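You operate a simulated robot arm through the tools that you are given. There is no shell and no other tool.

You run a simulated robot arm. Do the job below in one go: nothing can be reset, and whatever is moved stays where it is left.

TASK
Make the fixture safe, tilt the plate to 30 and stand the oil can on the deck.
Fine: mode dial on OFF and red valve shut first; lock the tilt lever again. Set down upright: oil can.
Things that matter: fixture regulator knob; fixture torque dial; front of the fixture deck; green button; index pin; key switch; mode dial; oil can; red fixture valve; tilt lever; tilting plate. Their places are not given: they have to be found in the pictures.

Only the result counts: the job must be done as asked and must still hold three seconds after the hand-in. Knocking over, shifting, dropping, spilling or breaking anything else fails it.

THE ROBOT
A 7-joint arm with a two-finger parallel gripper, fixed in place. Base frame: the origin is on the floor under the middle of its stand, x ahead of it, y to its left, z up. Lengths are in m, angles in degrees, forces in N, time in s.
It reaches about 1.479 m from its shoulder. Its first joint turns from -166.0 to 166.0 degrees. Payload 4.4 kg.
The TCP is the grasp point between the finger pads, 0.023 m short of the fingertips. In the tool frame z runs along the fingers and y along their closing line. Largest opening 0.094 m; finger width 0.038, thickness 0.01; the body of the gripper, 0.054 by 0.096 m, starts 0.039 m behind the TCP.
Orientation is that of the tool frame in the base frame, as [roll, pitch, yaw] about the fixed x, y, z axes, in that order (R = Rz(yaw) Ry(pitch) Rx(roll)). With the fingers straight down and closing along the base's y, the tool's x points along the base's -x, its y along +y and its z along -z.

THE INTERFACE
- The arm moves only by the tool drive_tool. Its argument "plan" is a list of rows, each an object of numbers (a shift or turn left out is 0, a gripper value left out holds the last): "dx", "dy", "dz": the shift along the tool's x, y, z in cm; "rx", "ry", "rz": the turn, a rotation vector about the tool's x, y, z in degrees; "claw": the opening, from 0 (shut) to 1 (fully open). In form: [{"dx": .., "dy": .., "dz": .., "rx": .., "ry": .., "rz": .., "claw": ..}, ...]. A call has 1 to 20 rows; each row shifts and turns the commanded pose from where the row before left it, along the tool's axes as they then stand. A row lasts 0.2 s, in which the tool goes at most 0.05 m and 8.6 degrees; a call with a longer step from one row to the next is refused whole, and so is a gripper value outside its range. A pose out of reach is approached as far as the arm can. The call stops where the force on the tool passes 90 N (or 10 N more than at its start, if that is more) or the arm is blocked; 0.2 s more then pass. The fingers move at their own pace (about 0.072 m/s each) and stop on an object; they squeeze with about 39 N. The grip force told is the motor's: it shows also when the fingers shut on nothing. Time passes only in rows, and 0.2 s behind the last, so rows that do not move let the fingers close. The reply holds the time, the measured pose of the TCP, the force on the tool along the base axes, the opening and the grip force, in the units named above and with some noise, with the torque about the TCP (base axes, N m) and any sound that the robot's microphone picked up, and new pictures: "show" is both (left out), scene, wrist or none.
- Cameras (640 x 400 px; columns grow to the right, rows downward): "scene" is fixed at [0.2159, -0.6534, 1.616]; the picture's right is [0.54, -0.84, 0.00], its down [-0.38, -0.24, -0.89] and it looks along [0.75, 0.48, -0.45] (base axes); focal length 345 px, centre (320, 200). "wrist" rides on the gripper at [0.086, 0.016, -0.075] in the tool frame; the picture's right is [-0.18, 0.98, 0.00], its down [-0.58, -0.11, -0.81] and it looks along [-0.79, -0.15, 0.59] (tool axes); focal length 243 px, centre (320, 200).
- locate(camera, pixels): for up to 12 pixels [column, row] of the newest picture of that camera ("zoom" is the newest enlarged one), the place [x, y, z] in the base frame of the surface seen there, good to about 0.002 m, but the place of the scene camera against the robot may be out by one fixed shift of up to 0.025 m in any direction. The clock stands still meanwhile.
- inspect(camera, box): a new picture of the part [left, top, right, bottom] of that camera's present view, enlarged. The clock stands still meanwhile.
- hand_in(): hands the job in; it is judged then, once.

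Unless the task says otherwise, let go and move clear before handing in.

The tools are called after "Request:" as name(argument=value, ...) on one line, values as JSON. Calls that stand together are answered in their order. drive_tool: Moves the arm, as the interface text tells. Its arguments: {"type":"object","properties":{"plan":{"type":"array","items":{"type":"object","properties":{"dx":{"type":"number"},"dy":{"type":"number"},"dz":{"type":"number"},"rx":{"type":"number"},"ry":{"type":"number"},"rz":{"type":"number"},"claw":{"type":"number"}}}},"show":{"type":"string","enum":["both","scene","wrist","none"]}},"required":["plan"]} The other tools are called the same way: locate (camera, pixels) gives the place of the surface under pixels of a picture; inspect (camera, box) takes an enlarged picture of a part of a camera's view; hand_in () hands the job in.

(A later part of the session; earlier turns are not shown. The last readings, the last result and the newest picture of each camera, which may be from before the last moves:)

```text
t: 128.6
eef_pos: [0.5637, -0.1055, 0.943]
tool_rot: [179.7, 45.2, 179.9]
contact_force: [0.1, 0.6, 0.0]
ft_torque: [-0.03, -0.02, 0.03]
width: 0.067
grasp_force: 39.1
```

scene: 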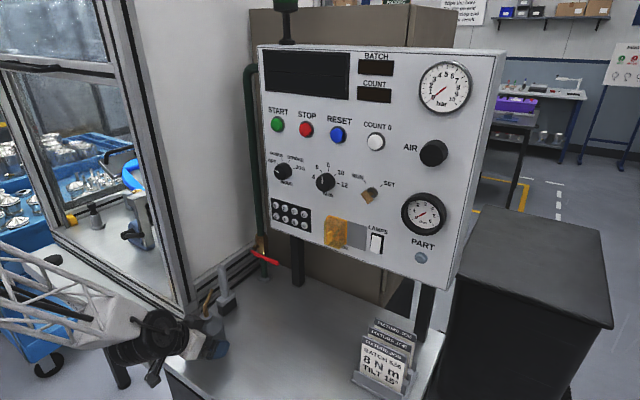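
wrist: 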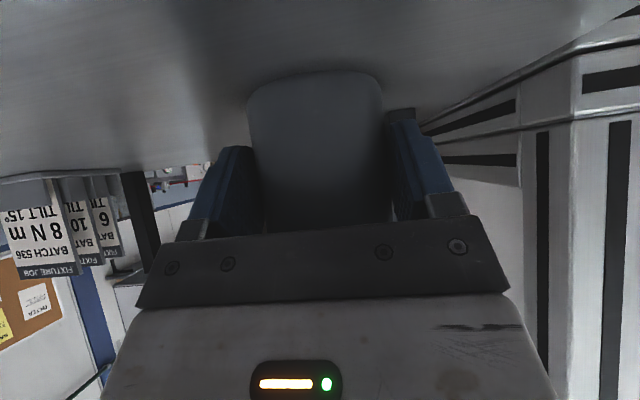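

Gripped at width 0.067 with 39 N. I'll lift 2 cm and check the weight and for slip.

Request:
drive_tool(plan=[{"claw": 0.5}, {"dx": -0.7, "dz": -0.7}, {"dx": -0.7, "dz": -0.7}, {}], show="both")

Request:
inspect(camera="scene", box=[130, 250, 290, 400])

```text
t: 129.6
eef_pos: [0.5639, -0.1047, 0.9641]
tool_rot: [179.8, 45.2, 179.9]
contact_force: [0.5, -0.3, -1.6]
ft_torque: [-0.04, 0.01, -0.01]
width: 0.0668
grasp_force: 38.6
```

scene: 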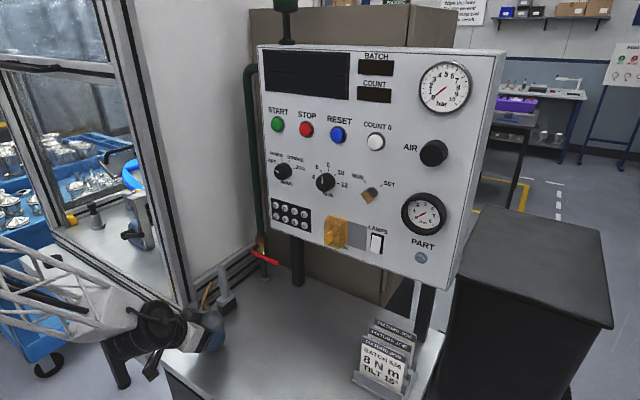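
wrist: 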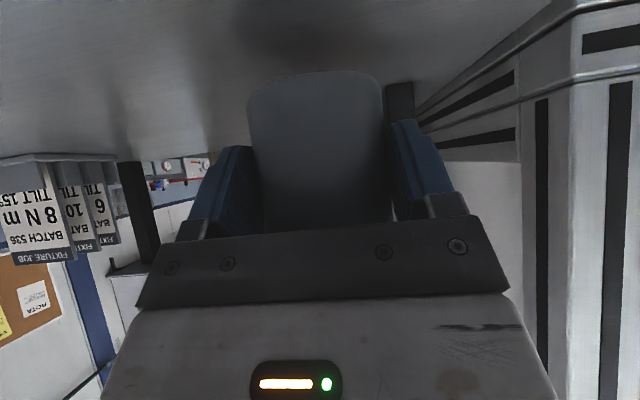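

```text
2.67 times, centred on (210, 325) of scene
```

zoom: 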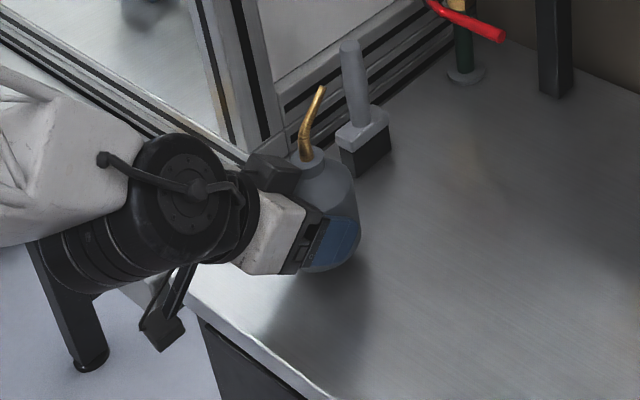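

The can came up cleanly, about 1.6 N, held upright. I'll raise it, pull back in front of the post, and start moving left, checking orientation.

Request:
drive_tool(plan=[{"dx": -2.64, "dz": -2.62}, {"dx": -2.64, "dz": -2.62}, {"dx": -2.64, "dz": -2.62}, {"dx": -2.64, "dz": -2.62}, {"dx": -2.64, "dz": -2.62}, {"dx": 2.1, "dz": -2.13}, {"dx": 2.1, "dz": -2.13}, {"dx": 2.1, "dz": -2.13}, {"dy": 3}, {"dy": 3}, {}], show="both")

```text
t: 132.0
eef_pos: [0.4744, -0.0471, 1.1497]
tool_rot: [179.6, 45.3, 179.9]
contact_force: [-0.9, 0.6, -2.0]
ft_torque: [0.0, -0.01, -0.01]
width: 0.0668
grasp_force: 38.9
```

scene: 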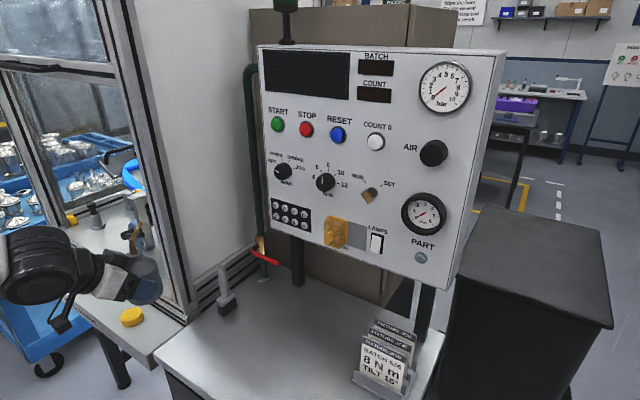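
wrist: 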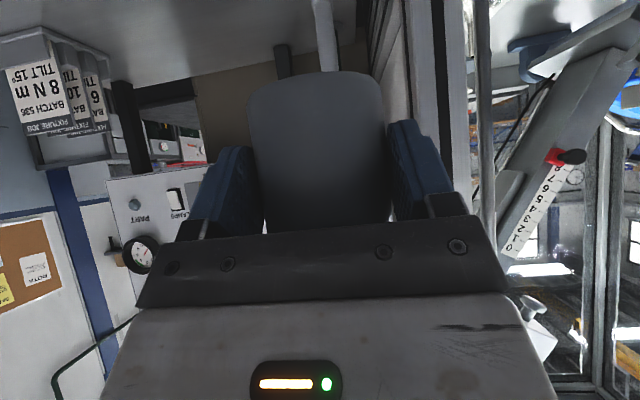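

Orientation holds at 45.3° with the can upright. I'll continue left toward y≈0.53 in gentle steps.

Request:
drive_tool(plan=[{"dy": 4}, {"dy": 4}, {"dy": 4}, {"dy": 4}, {"dy": 4}, {"dy": 4}, {"dy": 4}, {"dy": 4}, {}], show="scene")

Request:
drive_tool(plan=[{"dy": 4}, {"dy": 4}, {"dy": 4}, {"dy": 4}, {"dy": 4}, {"dy": 4}, {"dy": 1.5}, {}], show="both")

```text
t: 134.0
eef_pos: [0.5191, 0.0651, 1.1114]
tool_rot: [169.8, 47.1, 174.4]
contact_force: [0.2, 0.3, -2.2]
ft_torque: [0.0, 0.05, 0.04]
width: 0.0669
grasp_force: 38.5
out of reach, approached as far as the arm can: row 1, 2, 3, 4, 5, 6, 7, 8
```

scene: 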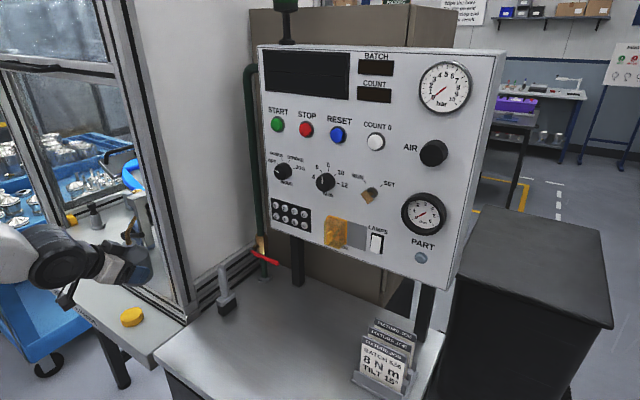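

```text
t: 135.8
eef_pos: [0.5226, 0.0727, 1.1181]
tool_rot: [168.7, 49.2, 174.0]
contact_force: [0.4, 0.7, -1.3]
ft_torque: [0.01, 0.04, -0.01]
width: 0.0669
grasp_force: 38.8
out of reach, approached as far as the arm can: row 1, 2, 3, 4, 5, 6, 7
```

scene: 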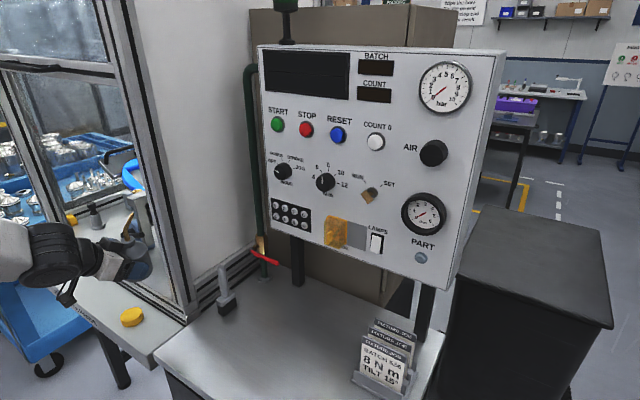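
wrist: 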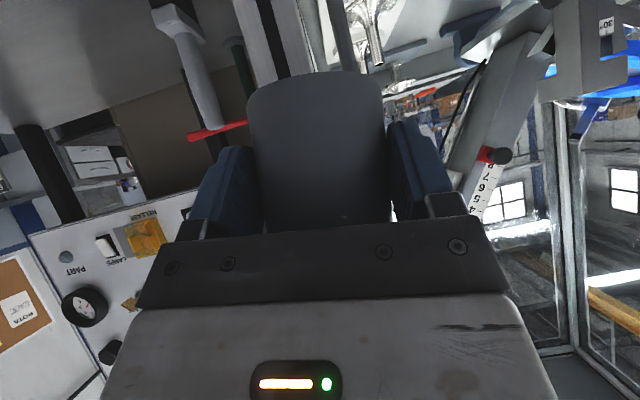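

I hit the reach limit crossing y≈0 and the can tilted about 9° (pose (0.523,0.073,1.118)). I'll go back to the good region and restore it to exactly upright before trying another route.

Request:
drive_tool(plan=[{"dx": -0.38, "dy": -3.79, "dz": -1.87}, {"dx": -0.38, "dy": -3.79, "dz": -1.87}, {"dx": -0.38, "dy": -3.79, "dz": -1.87}, {"rx": 3.45, "ry": 2.17, "rz": -1.84}, {"rx": 3.45, "ry": 2.17, "rz": -1.84}, {}], show="scene")

```text
t: 137.2
eef_pos: [0.4831, -0.0349, 1.1302]
tool_rot: [-180.0, 44.0, 179.3]
contact_force: [0.2, -0.2, -2.6]
ft_torque: [-0.02, 0.03, 0.03]
width: 0.0669
grasp_force: 38.9
out of reach, approached as far as the arm can: row 1, 5
```

scene: 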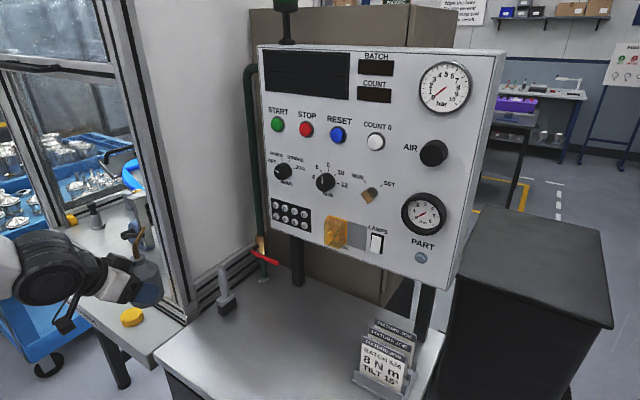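

The can is upright again (44°, at (0.483,-0.035,1.13)). A flatter grasp would cross freely as before, so I'll check where the bench's front edge is, to see if a 65° re-grasp leaves room for the camera under the hand.

Request:
locate(camera="scene", pixels=[[156, 352], [165, 360], [180, 372], [200, 388], [175, 345], [190, 360], [210, 350], [180, 335]])

Request:
inspect(camera="scene", box=[100, 280, 260, 400])

```text
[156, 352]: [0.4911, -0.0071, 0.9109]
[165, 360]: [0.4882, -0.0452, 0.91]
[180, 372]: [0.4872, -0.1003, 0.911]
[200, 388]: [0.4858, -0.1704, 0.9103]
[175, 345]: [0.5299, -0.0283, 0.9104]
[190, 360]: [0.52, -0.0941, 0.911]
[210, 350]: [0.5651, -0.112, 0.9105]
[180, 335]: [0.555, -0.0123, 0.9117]
```

```text
3.33 times, centred on (180, 340) of scene
```

zoom: 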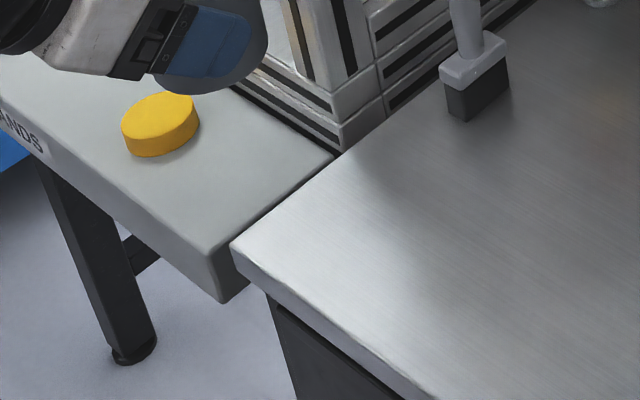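

The bench front edge is at x≈0.491, so if I set the can slightly nearer the edge I can re-grasp at 65° with the camera hanging in front of the bench. I'll go back over the bench and prepare to set it down.

Request:
drive_tool(plan=[{"dx": 1.14, "dy": -1.88, "dz": 3.43}, {"dx": 1.14, "dy": -1.88, "dz": 3.43}, {"dx": 1.14, "dy": -1.88, "dz": 3.43}, {"dx": 1.14, "dy": -1.88, "dz": 3.43}, {"ry": -1.25}, {}], show="both")

```text
t: 138.6
eef_pos: [0.5398, -0.116, 1.0007]
tool_rot: [-176.9, 44.0, -179.5]
contact_force: [0.0, -0.1, -1.3]
ft_torque: [-0.05, 0.02, 0.01]
width: 0.0671
grasp_force: 39.0
```

scene: 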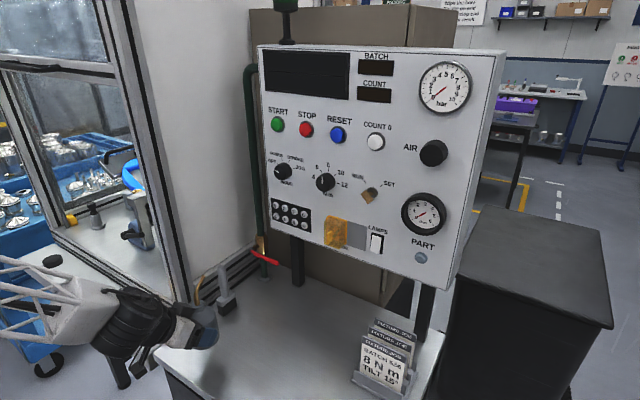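
wrist: 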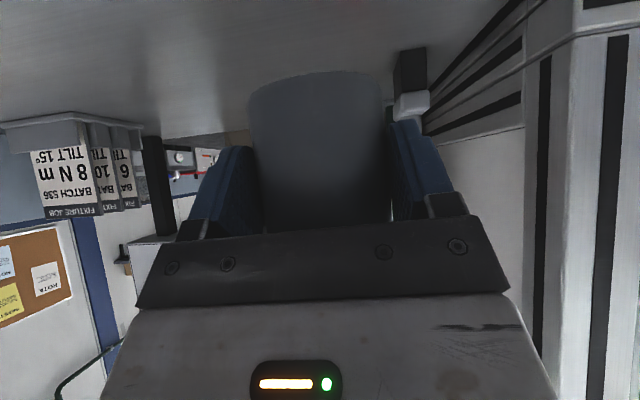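

The can is over the bench but about 3° off level. I'll correct the orientation exactly, lower most of the way, then settle gently.

Request:
drive_tool(plan=[{"rx": -2.75, "ry": -1.24, "rz": 0.39}, {}, {"dx": 1.4, "dz": 1.4}, {"dx": 1.4, "dz": 1.4}, {}], show="none")

```text
t: 139.8
eef_pos: [0.5395, -0.116, 0.9615]
tool_rot: [180.0, 45.3, 180.0]
contact_force: [-0.1, -0.5, -2.1]
ft_torque: [-0.02, 0.0, 0.03]
width: 0.0667
grasp_force: 39.0
```

The orientation is exact (180,45.3,180). I'll lower the last 2 cm slowly until it touches.

Request:
drive_tool(plan=[{"dx": 0.35, "dz": 0.35}, {"dx": 0.35, "dz": 0.35}, {"dx": 0.35, "dz": 0.35}, {"dx": 0.15, "dz": 0.15}, {}], show="none")

```text
t: 141.0
eef_pos: [0.5395, -0.1157, 0.9448]
tool_rot: [-179.9, 45.1, 180.0]
contact_force: [0.9, 0.2, -2.1]
ft_torque: [-0.03, 0.04, 0.0]
width: 0.0669
grasp_force: 38.5
```

Request:
drive_tool(plan=[{"dx": 0.1, "dz": 0.1}, {}], show="none")

Request:
drive_tool(plan=[{"dx": 0.05, "dz": 0.05}, {}], show="wrist")

```text
t: 141.6
eef_pos: [0.5402, -0.1166, 0.9433]
tool_rot: [180.0, 45.3, -179.9]
contact_force: [-2.4, 2.1, 5.9]
ft_torque: [0.06, -0.17, 0.06]
width: 0.0664
grasp_force: 39.1
```

```text
t: 142.2
eef_pos: [0.5392, -0.1161, 0.9428]
tool_rot: [180.0, 45.2, -179.9]
contact_force: [-0.3, -2.1, 10.5]
ft_torque: [-0.03, -0.17, -0.07]
width: 0.067
grasp_force: 39.3
```

wrist: 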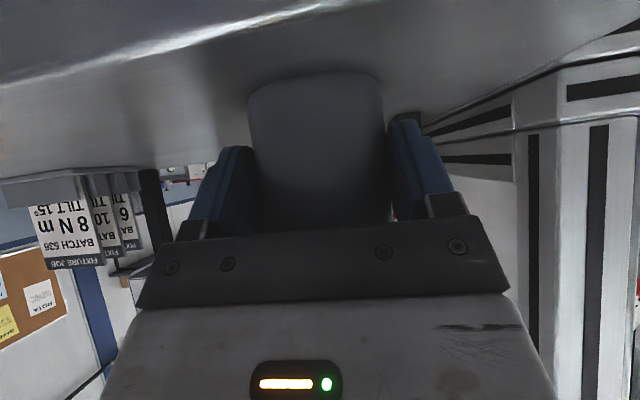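

The can rests on the bench (10 N contact). I'll open the fingers and back away along the approach line.

Request:
drive_tool(plan=[{"claw": 0.8}, {"claw": 0.95}, {"claw": 1}, {"dz": -3}, {"dz": -4}, {"dz": -4}, {}], show="both")

```text
t: 143.8
eef_pos: [0.462, -0.1143, 1.0204]
tool_rot: [-179.9, 45.2, -179.9]
contact_force: [-0.5, -0.5, 0.3]
ft_torque: [0.02, 0.02, -0.02]
width: 0.0939
grasp_force: 0.1
```

scene: 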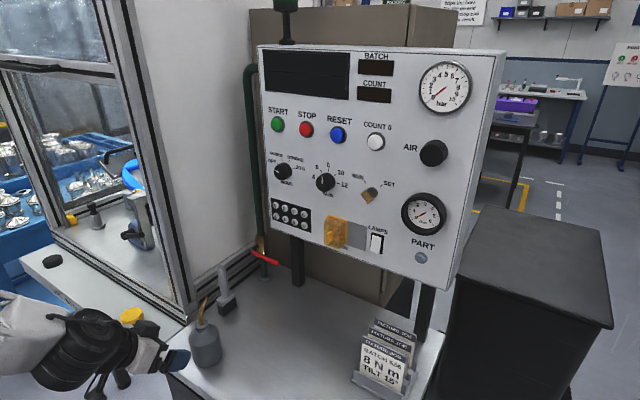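
wrist: 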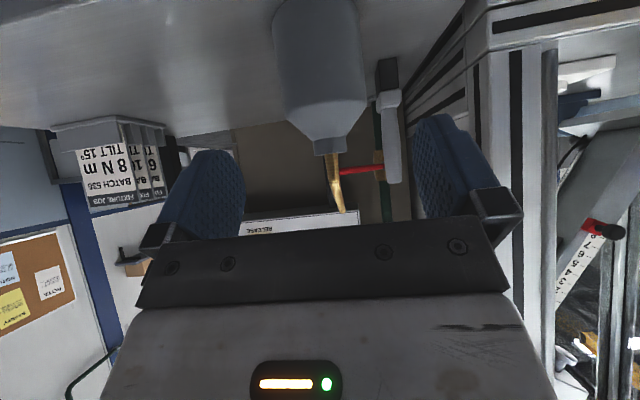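

The can stands upright at about (0.5535,-0.116). Before re-grasping, I'll rehearse the whole route empty-handed at 65°, beginning with the crossing.

Request:
drive_tool(plan=[{"ry": -6.6}, {"ry": -6.6}, {"ry": -6.6}, {"dx": -3.63, "dz": -1.69}, {"dx": -3.63, "dz": -1.69}, {"dx": -3.63, "dz": -1.69}, {"dy": 4.5}, {"dy": 4.5}, {"dy": 4.5}, {"dy": 4.5}, {}], show="none")

```text
t: 146.2
eef_pos: [0.4621, 0.0649, 1.139]
tool_rot: [-179.2, 65.1, -178.9]
contact_force: [-0.3, 0.5, -0.4]
ft_torque: [0.02, -0.05, -0.03]
width: 0.0942
grasp_force: 0.0
```

The crossing at 65° works with no limit. I'll continue the rehearsal to y≈0.53, then forward over the deck.

Request:
drive_tool(plan=[{"dy": 4.65}, {"dy": 4.65}, {"dy": 4.65}, {"dy": 4.65}, {"dy": 4.65}, {"dy": 4.65}, {"dy": 4.65}, {"dy": 4.65}, {"dy": 4.65}, {"dy": 4.65}, {}], show="wrist")

```text
t: 148.6
eef_pos: [0.4619, 0.5295, 1.1424]
tool_rot: [179.9, 65.0, 180.0]
contact_force: [-0.5, -0.1, -1.3]
ft_torque: [0.0, -0.03, -0.02]
width: 0.0939
grasp_force: 0.0
```

wrist: 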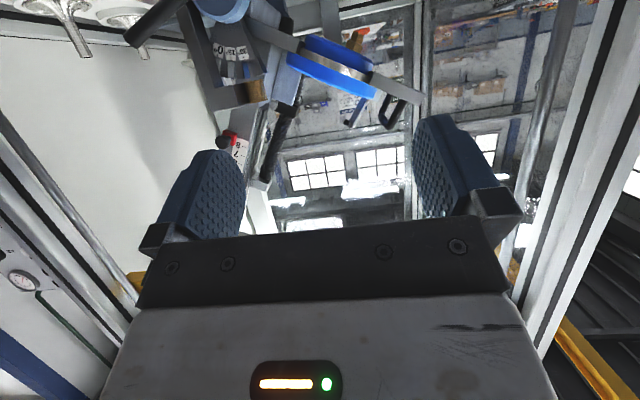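

The arm tracks perfectly. I'll rehearse going forward over the deck and lowering near placing height.

Request:
drive_tool(plan=[{"dx": -1.76, "dz": 3.77}, {"dx": -1.76, "dz": 3.77}, {"dx": -1.76, "dz": 3.77}, {"dx": -1.76, "dz": 3.77}, {"dx": -1.76, "dz": 3.77}, {}, {"dx": 3.63, "dz": 1.69}, {"dx": 3.63, "dz": 1.69}, {"dx": 3.5, "dz": 1.6}, {}], show="both")

Request:
inspect(camera="scene", box=[20, 140, 200, 290])

```text
t: 150.8
eef_pos: [0.6688, 0.5277, 1.0217]
tool_rot: [180.0, 65.1, 179.9]
contact_force: [-0.2, -0.1, -0.1]
ft_torque: [-0.03, 0.01, -0.01]
width: 0.094
grasp_force: 0.1
```

scene: 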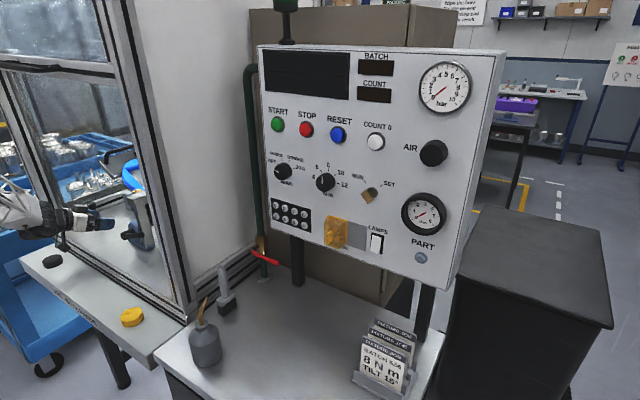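
wrist: 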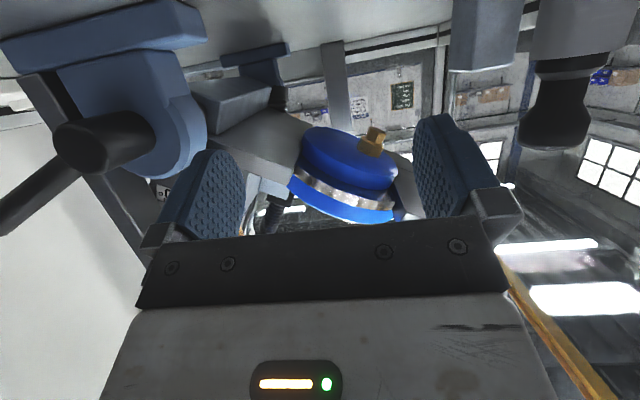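

```text
2.67 times, centred on (110, 215) of scene
```

zoom: 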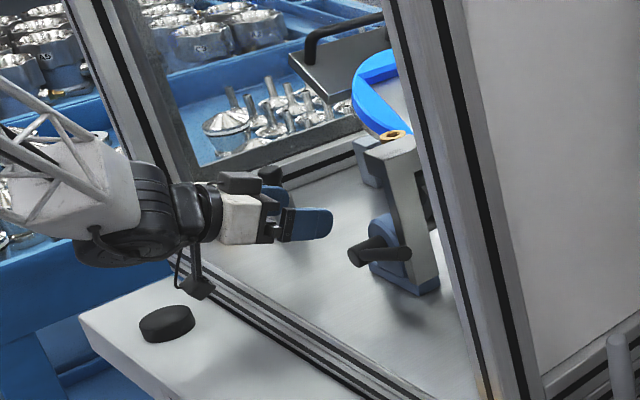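

Everything is clear: lever left, plunger right. I'll lower the last 4 cm of the rehearsal to confirm reach at the placing height.

Request:
drive_tool(plan=[{"dx": 1.8, "dz": 0.84}, {"dx": 1.8, "dz": 0.84}, {}], show="scene")

Request:
inspect(camera="scene", box=[20, 160, 180, 290])

```text
t: 151.6
eef_pos: [0.668, 0.5295, 0.982]
tool_rot: [179.9, 65.1, -179.9]
contact_force: [-0.3, 0.7, 0.0]
ft_torque: [0.0, 0.0, 0.01]
width: 0.0939
grasp_force: 0.1
```

scene: 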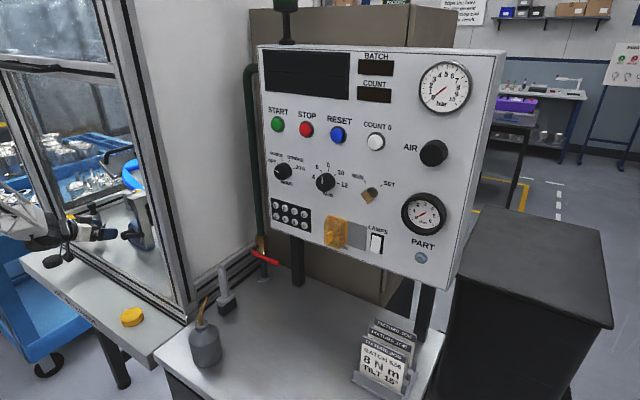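

```text
3.08 times, centred on (100, 225) of scene
```

zoom: 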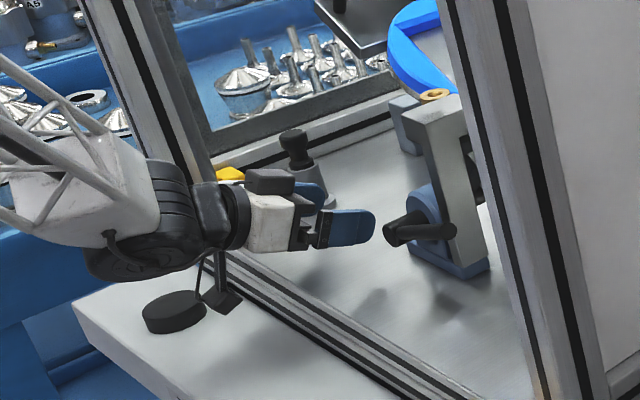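

The rehearsal succeeded with exact orientation throughout. I'll retrace the route back to the can.

Request:
drive_tool(plan=[{"dx": -3.63, "dz": -1.69}, {"dx": -3.63, "dz": -1.69}, {"dx": -3.63, "dz": -1.69}, {"dx": -3.4, "dz": -1.6}, {"dx": 1.76, "dz": -3.77}, {"dx": 1.76, "dz": -3.77}, {"dx": 1.76, "dz": -3.77}, {"dx": 1.76, "dz": -3.77}, {"dx": 1.76, "dz": -3.77}, {}], show="none")

Request:
drive_tool(plan=[{"dy": -4.6}, {"dy": -4.6}, {"dy": -4.6}, {"dy": -4.6}, {"dy": -4.6}, {"dy": -4.6}, {"dy": -4.6}, {"dy": -4.6}, {"dy": -4.6}, {"dy": -4.6}, {"dy": -4.6}, {"dy": -4.6}, {"dy": -4.6}, {"dy": -4.6}, {}], show="both")

```text
t: 153.8
eef_pos: [0.4614, 0.5317, 1.1384]
tool_rot: [180.0, 65.0, -180.0]
contact_force: [0.0, 0.0, 0.1]
ft_torque: [0.02, 0.04, 0.01]
width: 0.094
grasp_force: 0.0
```

```text
t: 156.8
eef_pos: [0.5235, -0.0873, 0.9871]
tool_rot: [170.0, 46.4, 176.5]
contact_force: [-0.4, -0.1, 6.5]
ft_torque: [-0.32, -0.18, -0.1]
width: 0.0939
grasp_force: 0.1
stopped in row 15: the force on the tool passed its limit at 223 N (the readings are from after the stop); the commanded pose is now the measured one
```

scene: 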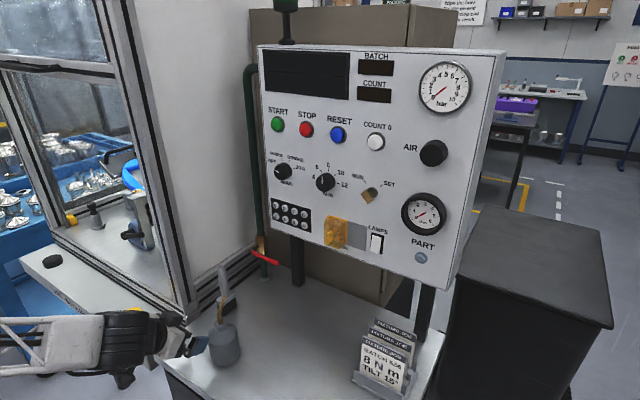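
wrist: 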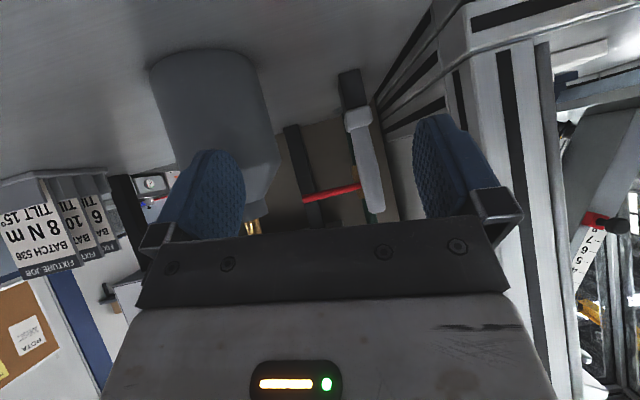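

The return crossing went wrong: the arm swung and hit something (223 N), ending tilted at (0.524,-0.087,0.987). The can is still standing at scene (222,345); I'll inspect for any damage before moving.

Request:
inspect(camera="scene", box=[60, 240, 300, 400])

Request:
inspect(camera="wrist", box=[100, 20, 420, 240])

Request:
locate(camera="wrist", pixels=[[160, 80], [210, 80], [260, 80], [210, 120], [215, 60], [250, 150], [270, 165], [210, 50], [300, 100], [370, 150], [262, 120], [175, 120]])

```text
2.50 times, centred on (180, 320) of scene
```

zoom: 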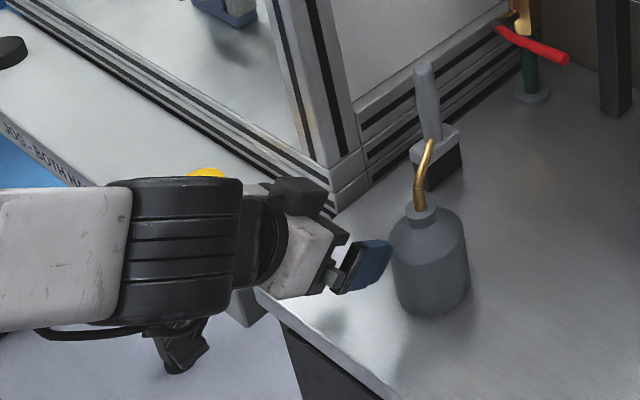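

```text
1.82 times, centred on (260, 130) of wrist
```

zoom: 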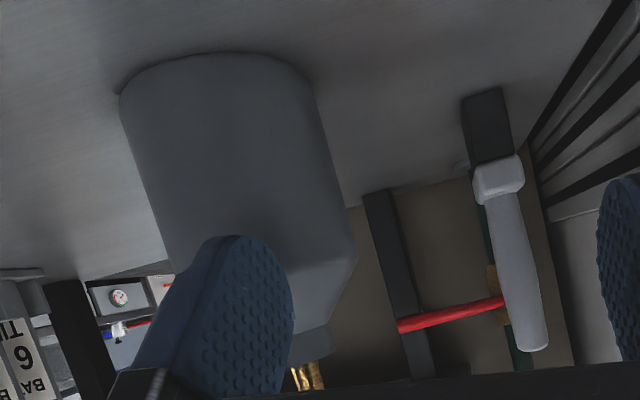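

```text
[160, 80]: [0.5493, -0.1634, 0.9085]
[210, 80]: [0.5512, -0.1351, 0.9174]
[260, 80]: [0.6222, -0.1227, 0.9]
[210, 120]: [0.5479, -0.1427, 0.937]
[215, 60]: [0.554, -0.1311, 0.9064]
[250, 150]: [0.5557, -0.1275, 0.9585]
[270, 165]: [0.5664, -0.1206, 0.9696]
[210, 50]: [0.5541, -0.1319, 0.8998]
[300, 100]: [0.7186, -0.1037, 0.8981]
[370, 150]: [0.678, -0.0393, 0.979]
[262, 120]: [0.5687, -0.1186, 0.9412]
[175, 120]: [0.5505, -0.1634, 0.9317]
```

The can is upright, nudged to about (0.58,-0.148), and the brush and other items look unmoved. I'll back away carefully along the finger direction so I don't push it further.

Request:
drive_tool(plan=[{"dz": -1}, {"dz": -1.5}, {"dz": -2}, {}], show="both")

Request:
inspect(camera="scene", box=[60, 240, 300, 400])

```text
t: 157.8
eef_pos: [0.4888, -0.0935, 1.0164]
tool_rot: [170.0, 46.3, 176.5]
contact_force: [1.1, 0.3, 0.6]
ft_torque: [-0.01, 0.04, 0.0]
width: 0.094
grasp_force: 0.1
```

scene: 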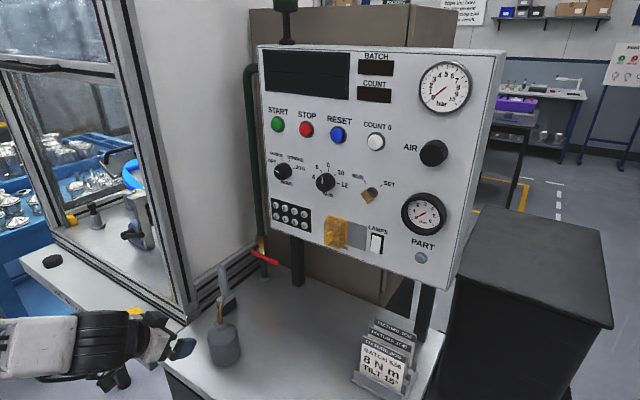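
wrist: 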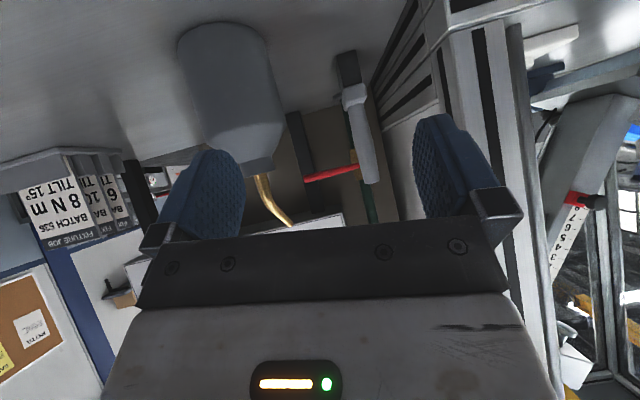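

```text
2.50 times, centred on (180, 320) of scene
```

zoom: 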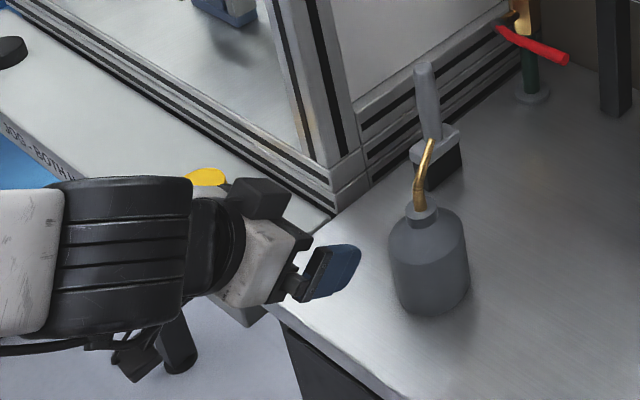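

The forearm is lying low over the shelf in a different posture, right next to the yellow button. I'll raise the hand straight up in small steps and watch.

Request:
drive_tool(plan=[{"dx": -2.17, "dy": 0.36, "dz": -2.04}, {"dx": -2.17, "dy": 0.36, "dz": -2.04}, {}], show="scene")

Request:
inspect(camera="scene", box=[0, 200, 240, 400])

```text
t: 158.6
eef_pos: [0.4921, -0.0916, 1.0763]
tool_rot: [170.0, 46.3, 176.5]
contact_force: [-0.5, -0.1, -0.3]
ft_torque: [0.0, 0.04, 0.02]
width: 0.094
grasp_force: 0.1
```

scene: 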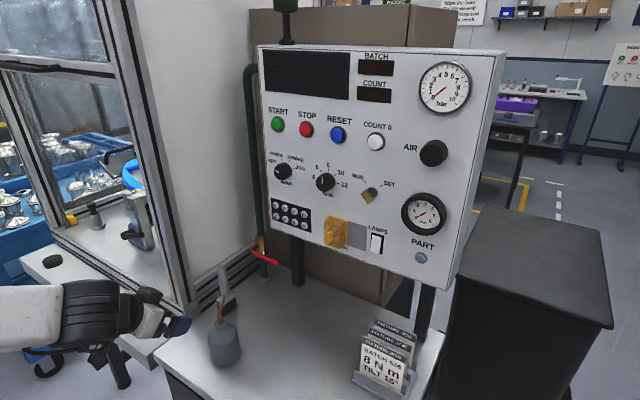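

```text
2.00 times, centred on (120, 300) of scene
```

zoom: 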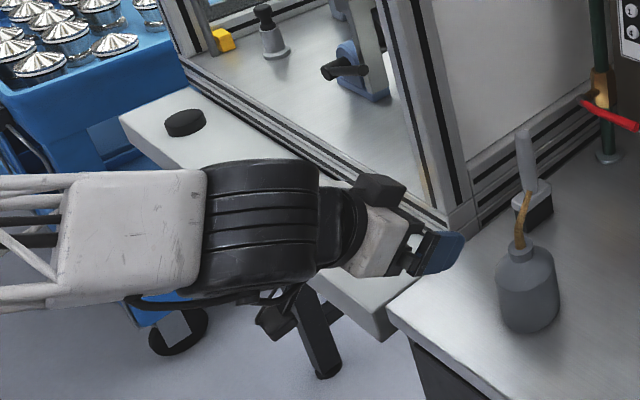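

It's rising cleanly. I'll continue up to about z=1.2 and then restore a straight orientation.

Request:
drive_tool(plan=[{"dx": -2.17, "dy": 0.36, "dz": -2.04}, {"dx": -2.17, "dy": 0.36, "dz": -2.04}, {"dx": -2.17, "dy": 0.36, "dz": -2.04}, {"dx": -2.17, "dy": 0.36, "dz": -2.04}, {}], show="scene")

```text
t: 159.8
eef_pos: [0.4903, -0.0921, 1.1973]
tool_rot: [169.8, 46.3, 176.4]
contact_force: [-0.5, 0.2, -0.5]
ft_torque: [-0.02, -0.03, -0.03]
width: 0.0938
grasp_force: 0.1
```

scene: 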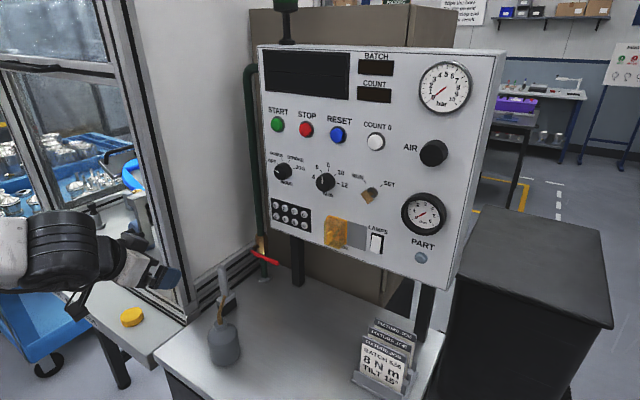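

The yellow button is where it was, and the posture looks sane. I'll straighten the hand to a 65° pitch.

Request:
drive_tool(plan=[{"rx": 2.34, "ry": -6.14, "rz": -1.2}, {"rx": 2.34, "ry": -6.14, "rz": -1.2}, {"rx": 2.34, "ry": -6.14, "rz": -1.2}, {}], show="wrist")

```text
t: 160.8
eef_pos: [0.491, -0.0938, 1.1965]
tool_rot: [179.9, 65.1, 179.9]
contact_force: [0.0, -0.4, 0.3]
ft_torque: [0.01, -0.02, -0.03]
width: 0.0938
grasp_force: 0.0
```

wrist: 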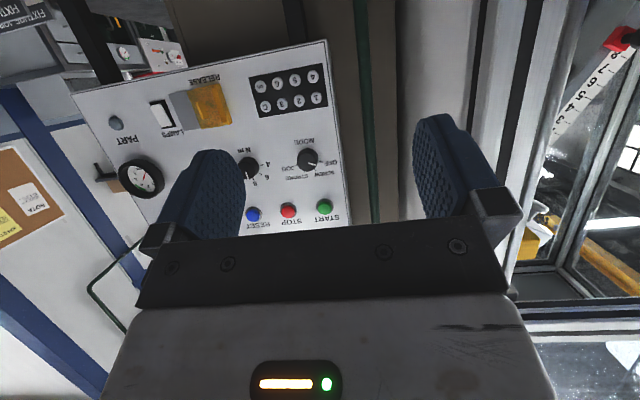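

Oriented exactly at 65°. From the earlier points the can's centre fits to (0.5815,-0.150) with radius 0.034. I'll set the pitch to 62° and move to the pre-grasp point in front of it.

Request:
drive_tool(plan=[{"ry": 3}, {"dx": 3.51, "dy": -1.12, "dz": 1.69}, {"dx": 3.51, "dy": -1.12, "dz": 1.69}, {"dx": 3.51, "dy": -1.12, "dz": 1.69}, {"dx": 3.51, "dy": -1.12, "dz": 1.69}, {"dx": 3.0, "dy": -1.12, "dz": 1.45}, {}], show="both")

Request:
inspect(camera="scene", box=[100, 250, 290, 400])

```text
t: 162.4
eef_pos: [0.4835, -0.1467, 1.0072]
tool_rot: [179.8, 62.1, 179.9]
contact_force: [-0.4, 0.1, -0.1]
ft_torque: [-0.02, 0.03, 0.02]
width: 0.094
grasp_force: 0.1
```

scene: 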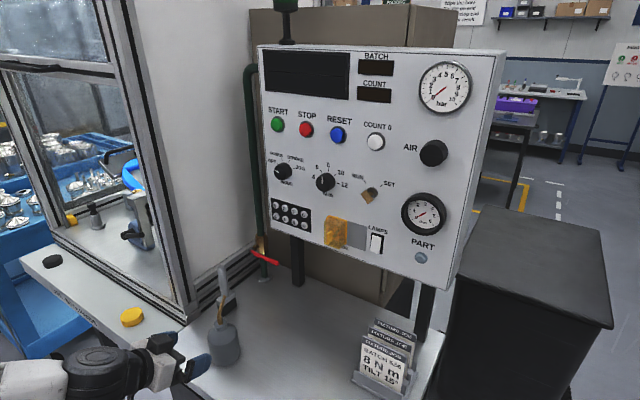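
wrist: 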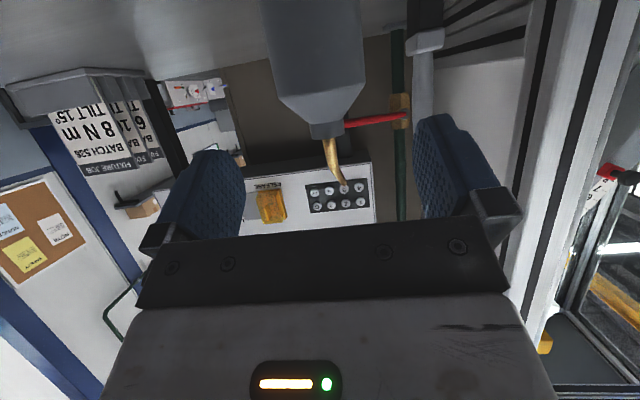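

```text
2.67 times, centred on (195, 325) of scene
```

zoom: 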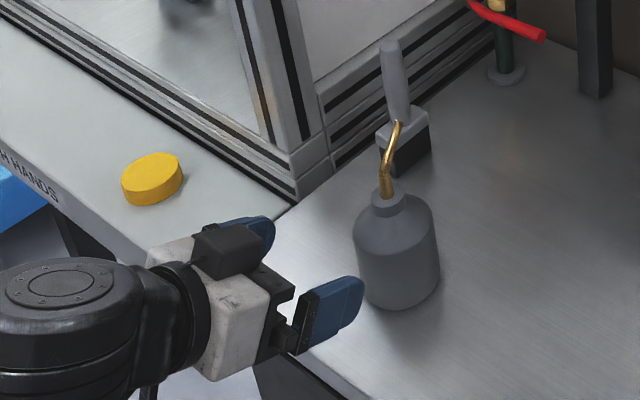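

The can is centred between the open fingers, upright. I'll refine its centre with the wrist camera before closing in.

Request:
locate(camera="wrist", pixels=[[275, 40], [295, 40], [315, 40], [335, 40], [355, 40], [320, 75], [320, 110], [327, 132], [345, 190], [315, 10]])

```text
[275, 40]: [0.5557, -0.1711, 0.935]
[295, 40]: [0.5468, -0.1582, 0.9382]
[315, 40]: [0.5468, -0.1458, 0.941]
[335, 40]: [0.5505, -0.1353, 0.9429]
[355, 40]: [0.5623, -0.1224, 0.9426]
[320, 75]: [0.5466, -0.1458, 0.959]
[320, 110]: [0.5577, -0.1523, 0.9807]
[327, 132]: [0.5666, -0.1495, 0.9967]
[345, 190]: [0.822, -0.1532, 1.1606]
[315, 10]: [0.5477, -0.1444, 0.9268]
```

The refined centre is (0.580,-0.150). I'll slide in around it.

Request:
drive_tool(plan=[{"dx": 0.18, "dy": -0.11, "dz": 3.36}, {"dx": 0.18, "dy": -0.11, "dz": 3.36}, {"dx": 0.18, "dy": -0.11, "dz": 3.36}, {}], show="both")

Request:
inspect(camera="scene", box=[120, 270, 280, 400])

```text
t: 163.4
eef_pos: [0.5687, -0.1502, 0.9551]
tool_rot: [179.9, 62.1, 179.9]
contact_force: [-0.7, 0.4, -0.2]
ft_torque: [-0.02, 0.01, -0.03]
width: 0.094
grasp_force: 0.1
```

scene: 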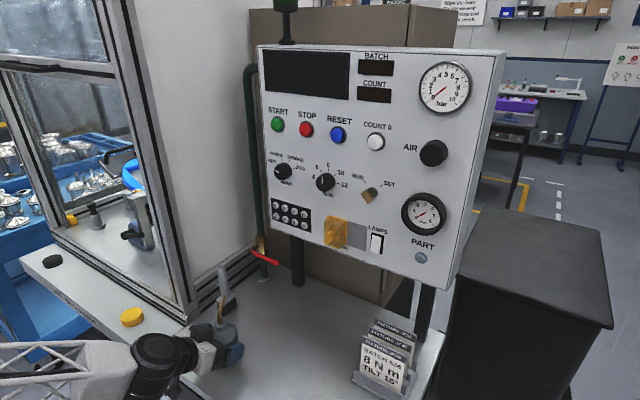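
wrist: 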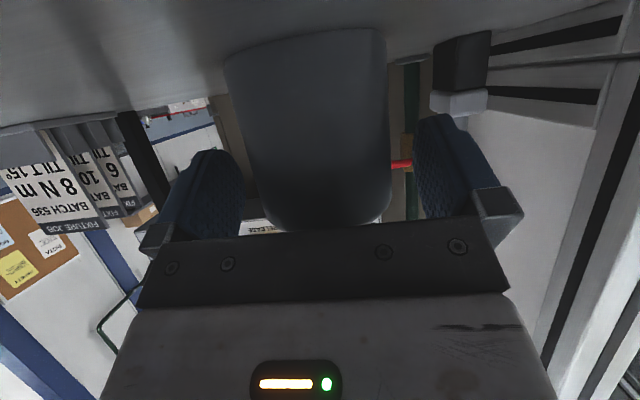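

```text
3.08 times, centred on (200, 335) of scene
```

zoom: 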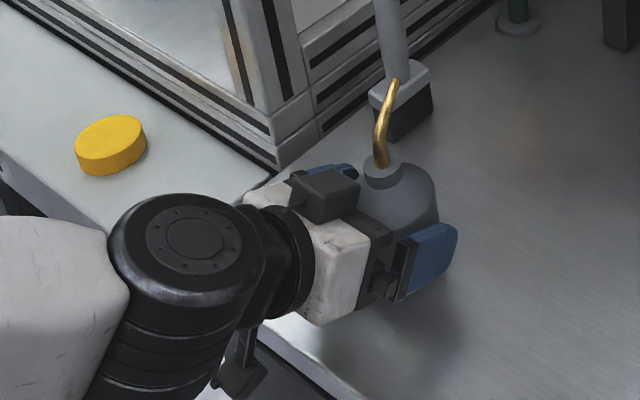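

The can is straddled with no contact. I'll close and lift gently.

Request:
drive_tool(plan=[{"claw": 0.78}, {"claw": 0.65}, {"claw": 0.5}, {}, {"dx": -0.9, "dz": -0.48}, {"dx": -0.9, "dz": -0.48}, {}], show="both")

Request:
inspect(camera="scene", box=[120, 270, 280, 400])

```text
t: 165.0
eef_pos: [0.5694, -0.1509, 0.9761]
tool_rot: [179.9, 62.1, 179.9]
contact_force: [-0.1, 0.6, -1.6]
ft_torque: [-0.01, 0.02, 0.01]
width: 0.0668
grasp_force: 38.8
```

scene: 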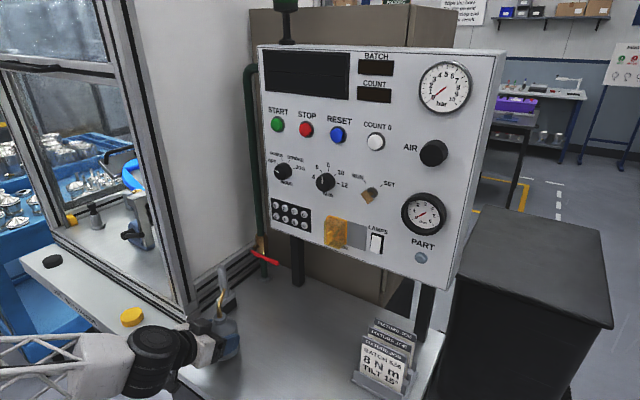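
wrist: 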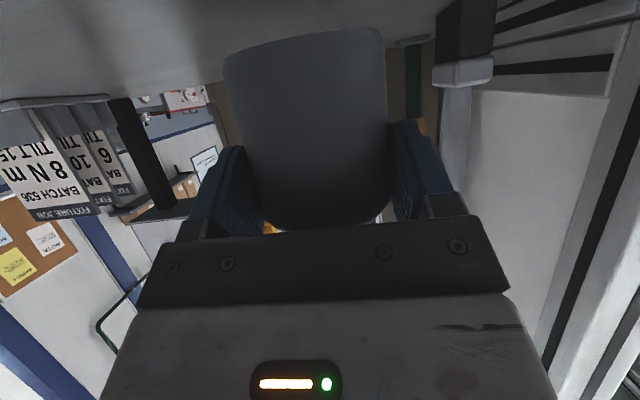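

```text
3.08 times, centred on (200, 335) of scene
```

zoom: 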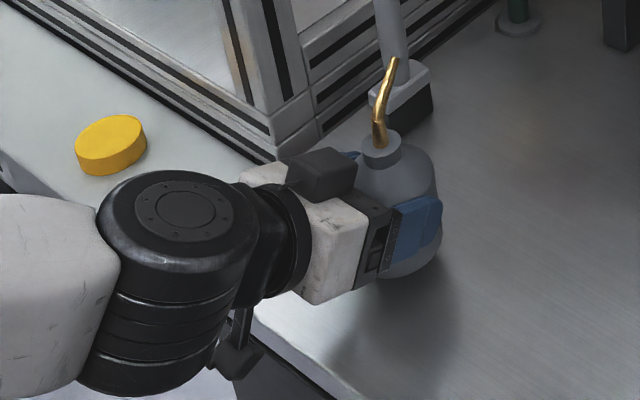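

Lifted cleanly (1.6 N load). I'll raise the can and pull back in front of the frame, then check the pose.

Request:
drive_tool(plan=[{"dx": -3.53, "dz": -1.88}, {"dx": -3.53, "dz": -1.88}, {"dx": -3.53, "dz": -1.88}, {"dx": -3.53, "dz": -1.88}, {"dx": 1.64, "dz": -3.09}, {"dx": 1.64, "dz": -3.09}, {"dx": 1.64, "dz": -3.09}, {}], show="scene")

```text
t: 166.8
eef_pos: [0.4637, -0.1543, 1.1343]
tool_rot: [179.9, 62.0, 179.9]
contact_force: [0.1, -0.2, -1.7]
ft_torque: [-0.01, 0.01, -0.02]
width: 0.067
grasp_force: 39.2
```

scene: 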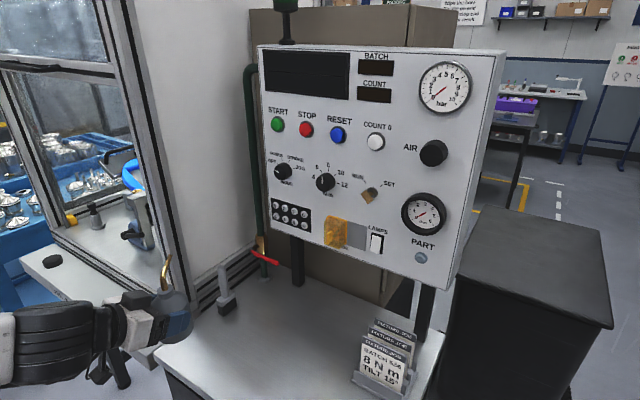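

Pose exact (62°, can upright). I'll cross left in short calls of small steps, stopping at any sign of a limit.

Request:
drive_tool(plan=[{"dy": 2.5}, {"dy": 2.5}, {}], show="none")

```text
t: 167.6
eef_pos: [0.4645, -0.1029, 1.1344]
tool_rot: [179.9, 62.0, 179.9]
contact_force: [0.1, -0.3, -1.7]
ft_torque: [-0.03, 0.0, -0.02]
width: 0.0669
grasp_force: 39.2
```

Request:
drive_tool(plan=[{"dy": 2.5}, {"dy": 2.5}, {}], show="none")

```text
t: 168.4
eef_pos: [0.467, -0.0533, 1.1338]
tool_rot: [179.8, 62.0, 180.0]
contact_force: [0.2, 0.5, -1.2]
ft_torque: [-0.04, 0.0, -0.02]
width: 0.0667
grasp_force: 39.1
```

The pose is still exact at y=-0.053. I'll continue in small steps.

Request:
drive_tool(plan=[{"dy": 2}, {}], show="none")

Request:
drive_tool(plan=[{"dy": 2}, {}], show="none")

```text
t: 169.0
eef_pos: [0.4648, -0.033, 1.136]
tool_rot: [180.0, 61.9, 179.9]
contact_force: [0.0, -0.7, -1.7]
ft_torque: [0.0, 0.03, -0.01]
width: 0.0667
grasp_force: 39.5
```

```text
t: 169.6
eef_pos: [0.4648, -0.014, 1.1359]
tool_rot: [180.0, 62.1, 180.0]
contact_force: [0.7, 0.5, -1.8]
ft_torque: [0.0, -0.03, 0.02]
width: 0.0666
grasp_force: 39.5
```

Request:
drive_tool(plan=[{"dy": 2}, {"dy": 2}, {}], show="none")

Request:
drive_tool(plan=[{"dy": 2}, {"dy": 2}, {}], show="scene")

```text
t: 170.4
eef_pos: [0.4648, 0.0281, 1.1363]
tool_rot: [179.9, 62.0, 179.9]
contact_force: [-0.6, -0.6, -2.2]
ft_torque: [0.03, 0.04, -0.05]
width: 0.0666
grasp_force: 38.9
```

```text
t: 171.2
eef_pos: [0.4641, 0.0673, 1.1366]
tool_rot: [179.9, 62.1, 179.8]
contact_force: [1.0, -0.3, -1.0]
ft_torque: [-0.05, 0.04, 0.01]
width: 0.0665
grasp_force: 39.0
```

scene: 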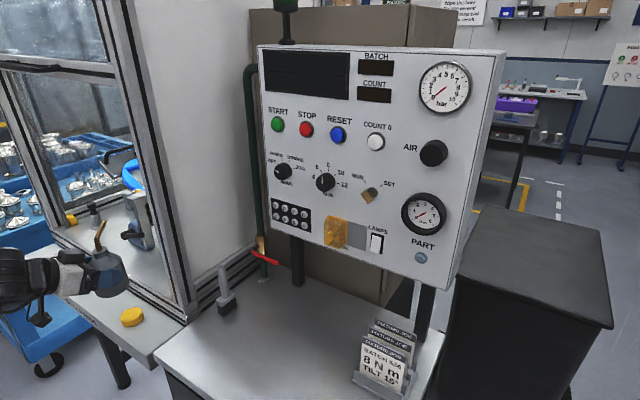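

The critical zone is passed with the can upright at y=0.067. I'll continue in moderate steps to y≈0.53.

Request:
drive_tool(plan=[{"dy": 2.5}, {"dy": 2.5}, {"dy": 2.5}, {"dy": 2.5}, {}], show="none")

Request:
drive_tool(plan=[{"dy": 3}, {"dy": 3}, {"dy": 3}, {"dy": 3}, {}], show="none")

```text
t: 172.4
eef_pos: [0.4659, 0.1676, 1.1357]
tool_rot: [179.9, 62.0, 179.9]
contact_force: [0.6, -0.5, -2.5]
ft_torque: [-0.01, 0.06, 0.01]
width: 0.0666
grasp_force: 38.8
```

```text
t: 173.6
eef_pos: [0.4643, 0.2882, 1.137]
tool_rot: [179.9, 61.9, 179.9]
contact_force: [0.2, -0.5, -1.5]
ft_torque: [0.03, 0.03, 0.05]
width: 0.0666
grasp_force: 38.8
```

Request:
drive_tool(plan=[{"dy": 3}, {"dy": 3}, {"dy": 3}, {"dy": 3}, {}], show="none")

Request:
drive_tool(plan=[{"dy": 3}, {"dy": 3}, {"dy": 3}, {"dy": 3}, {}], show="both")

```text
t: 174.8
eef_pos: [0.465, 0.407, 1.1375]
tool_rot: [179.9, 61.9, 179.9]
contact_force: [0.2, 0.6, -2.7]
ft_torque: [-0.01, 0.04, -0.02]
width: 0.0666
grasp_force: 39.2
```

```text
t: 176.0
eef_pos: [0.4645, 0.5287, 1.1366]
tool_rot: [179.8, 62.0, 179.8]
contact_force: [0.4, -0.6, -2.7]
ft_torque: [0.02, 0.02, -0.01]
width: 0.0667
grasp_force: 39.0
```

scene: 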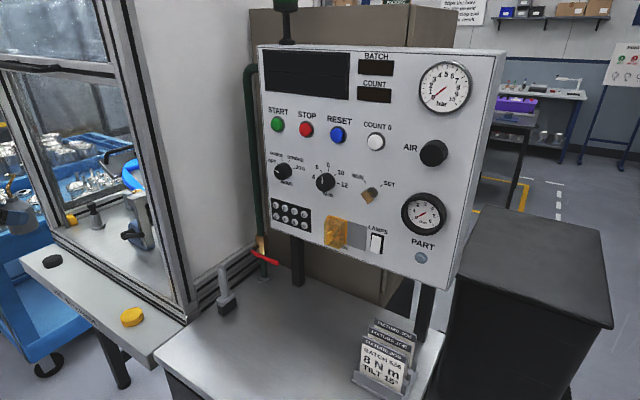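
wrist: 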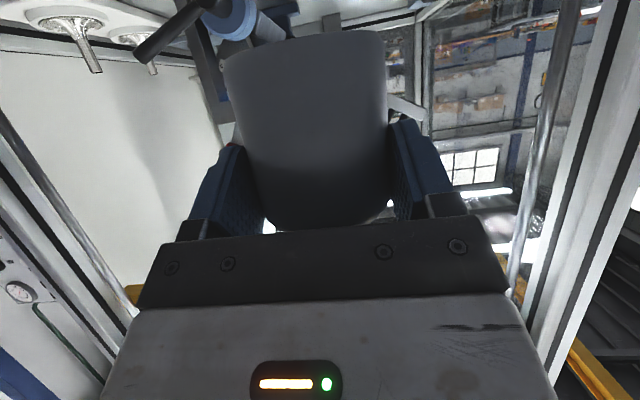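

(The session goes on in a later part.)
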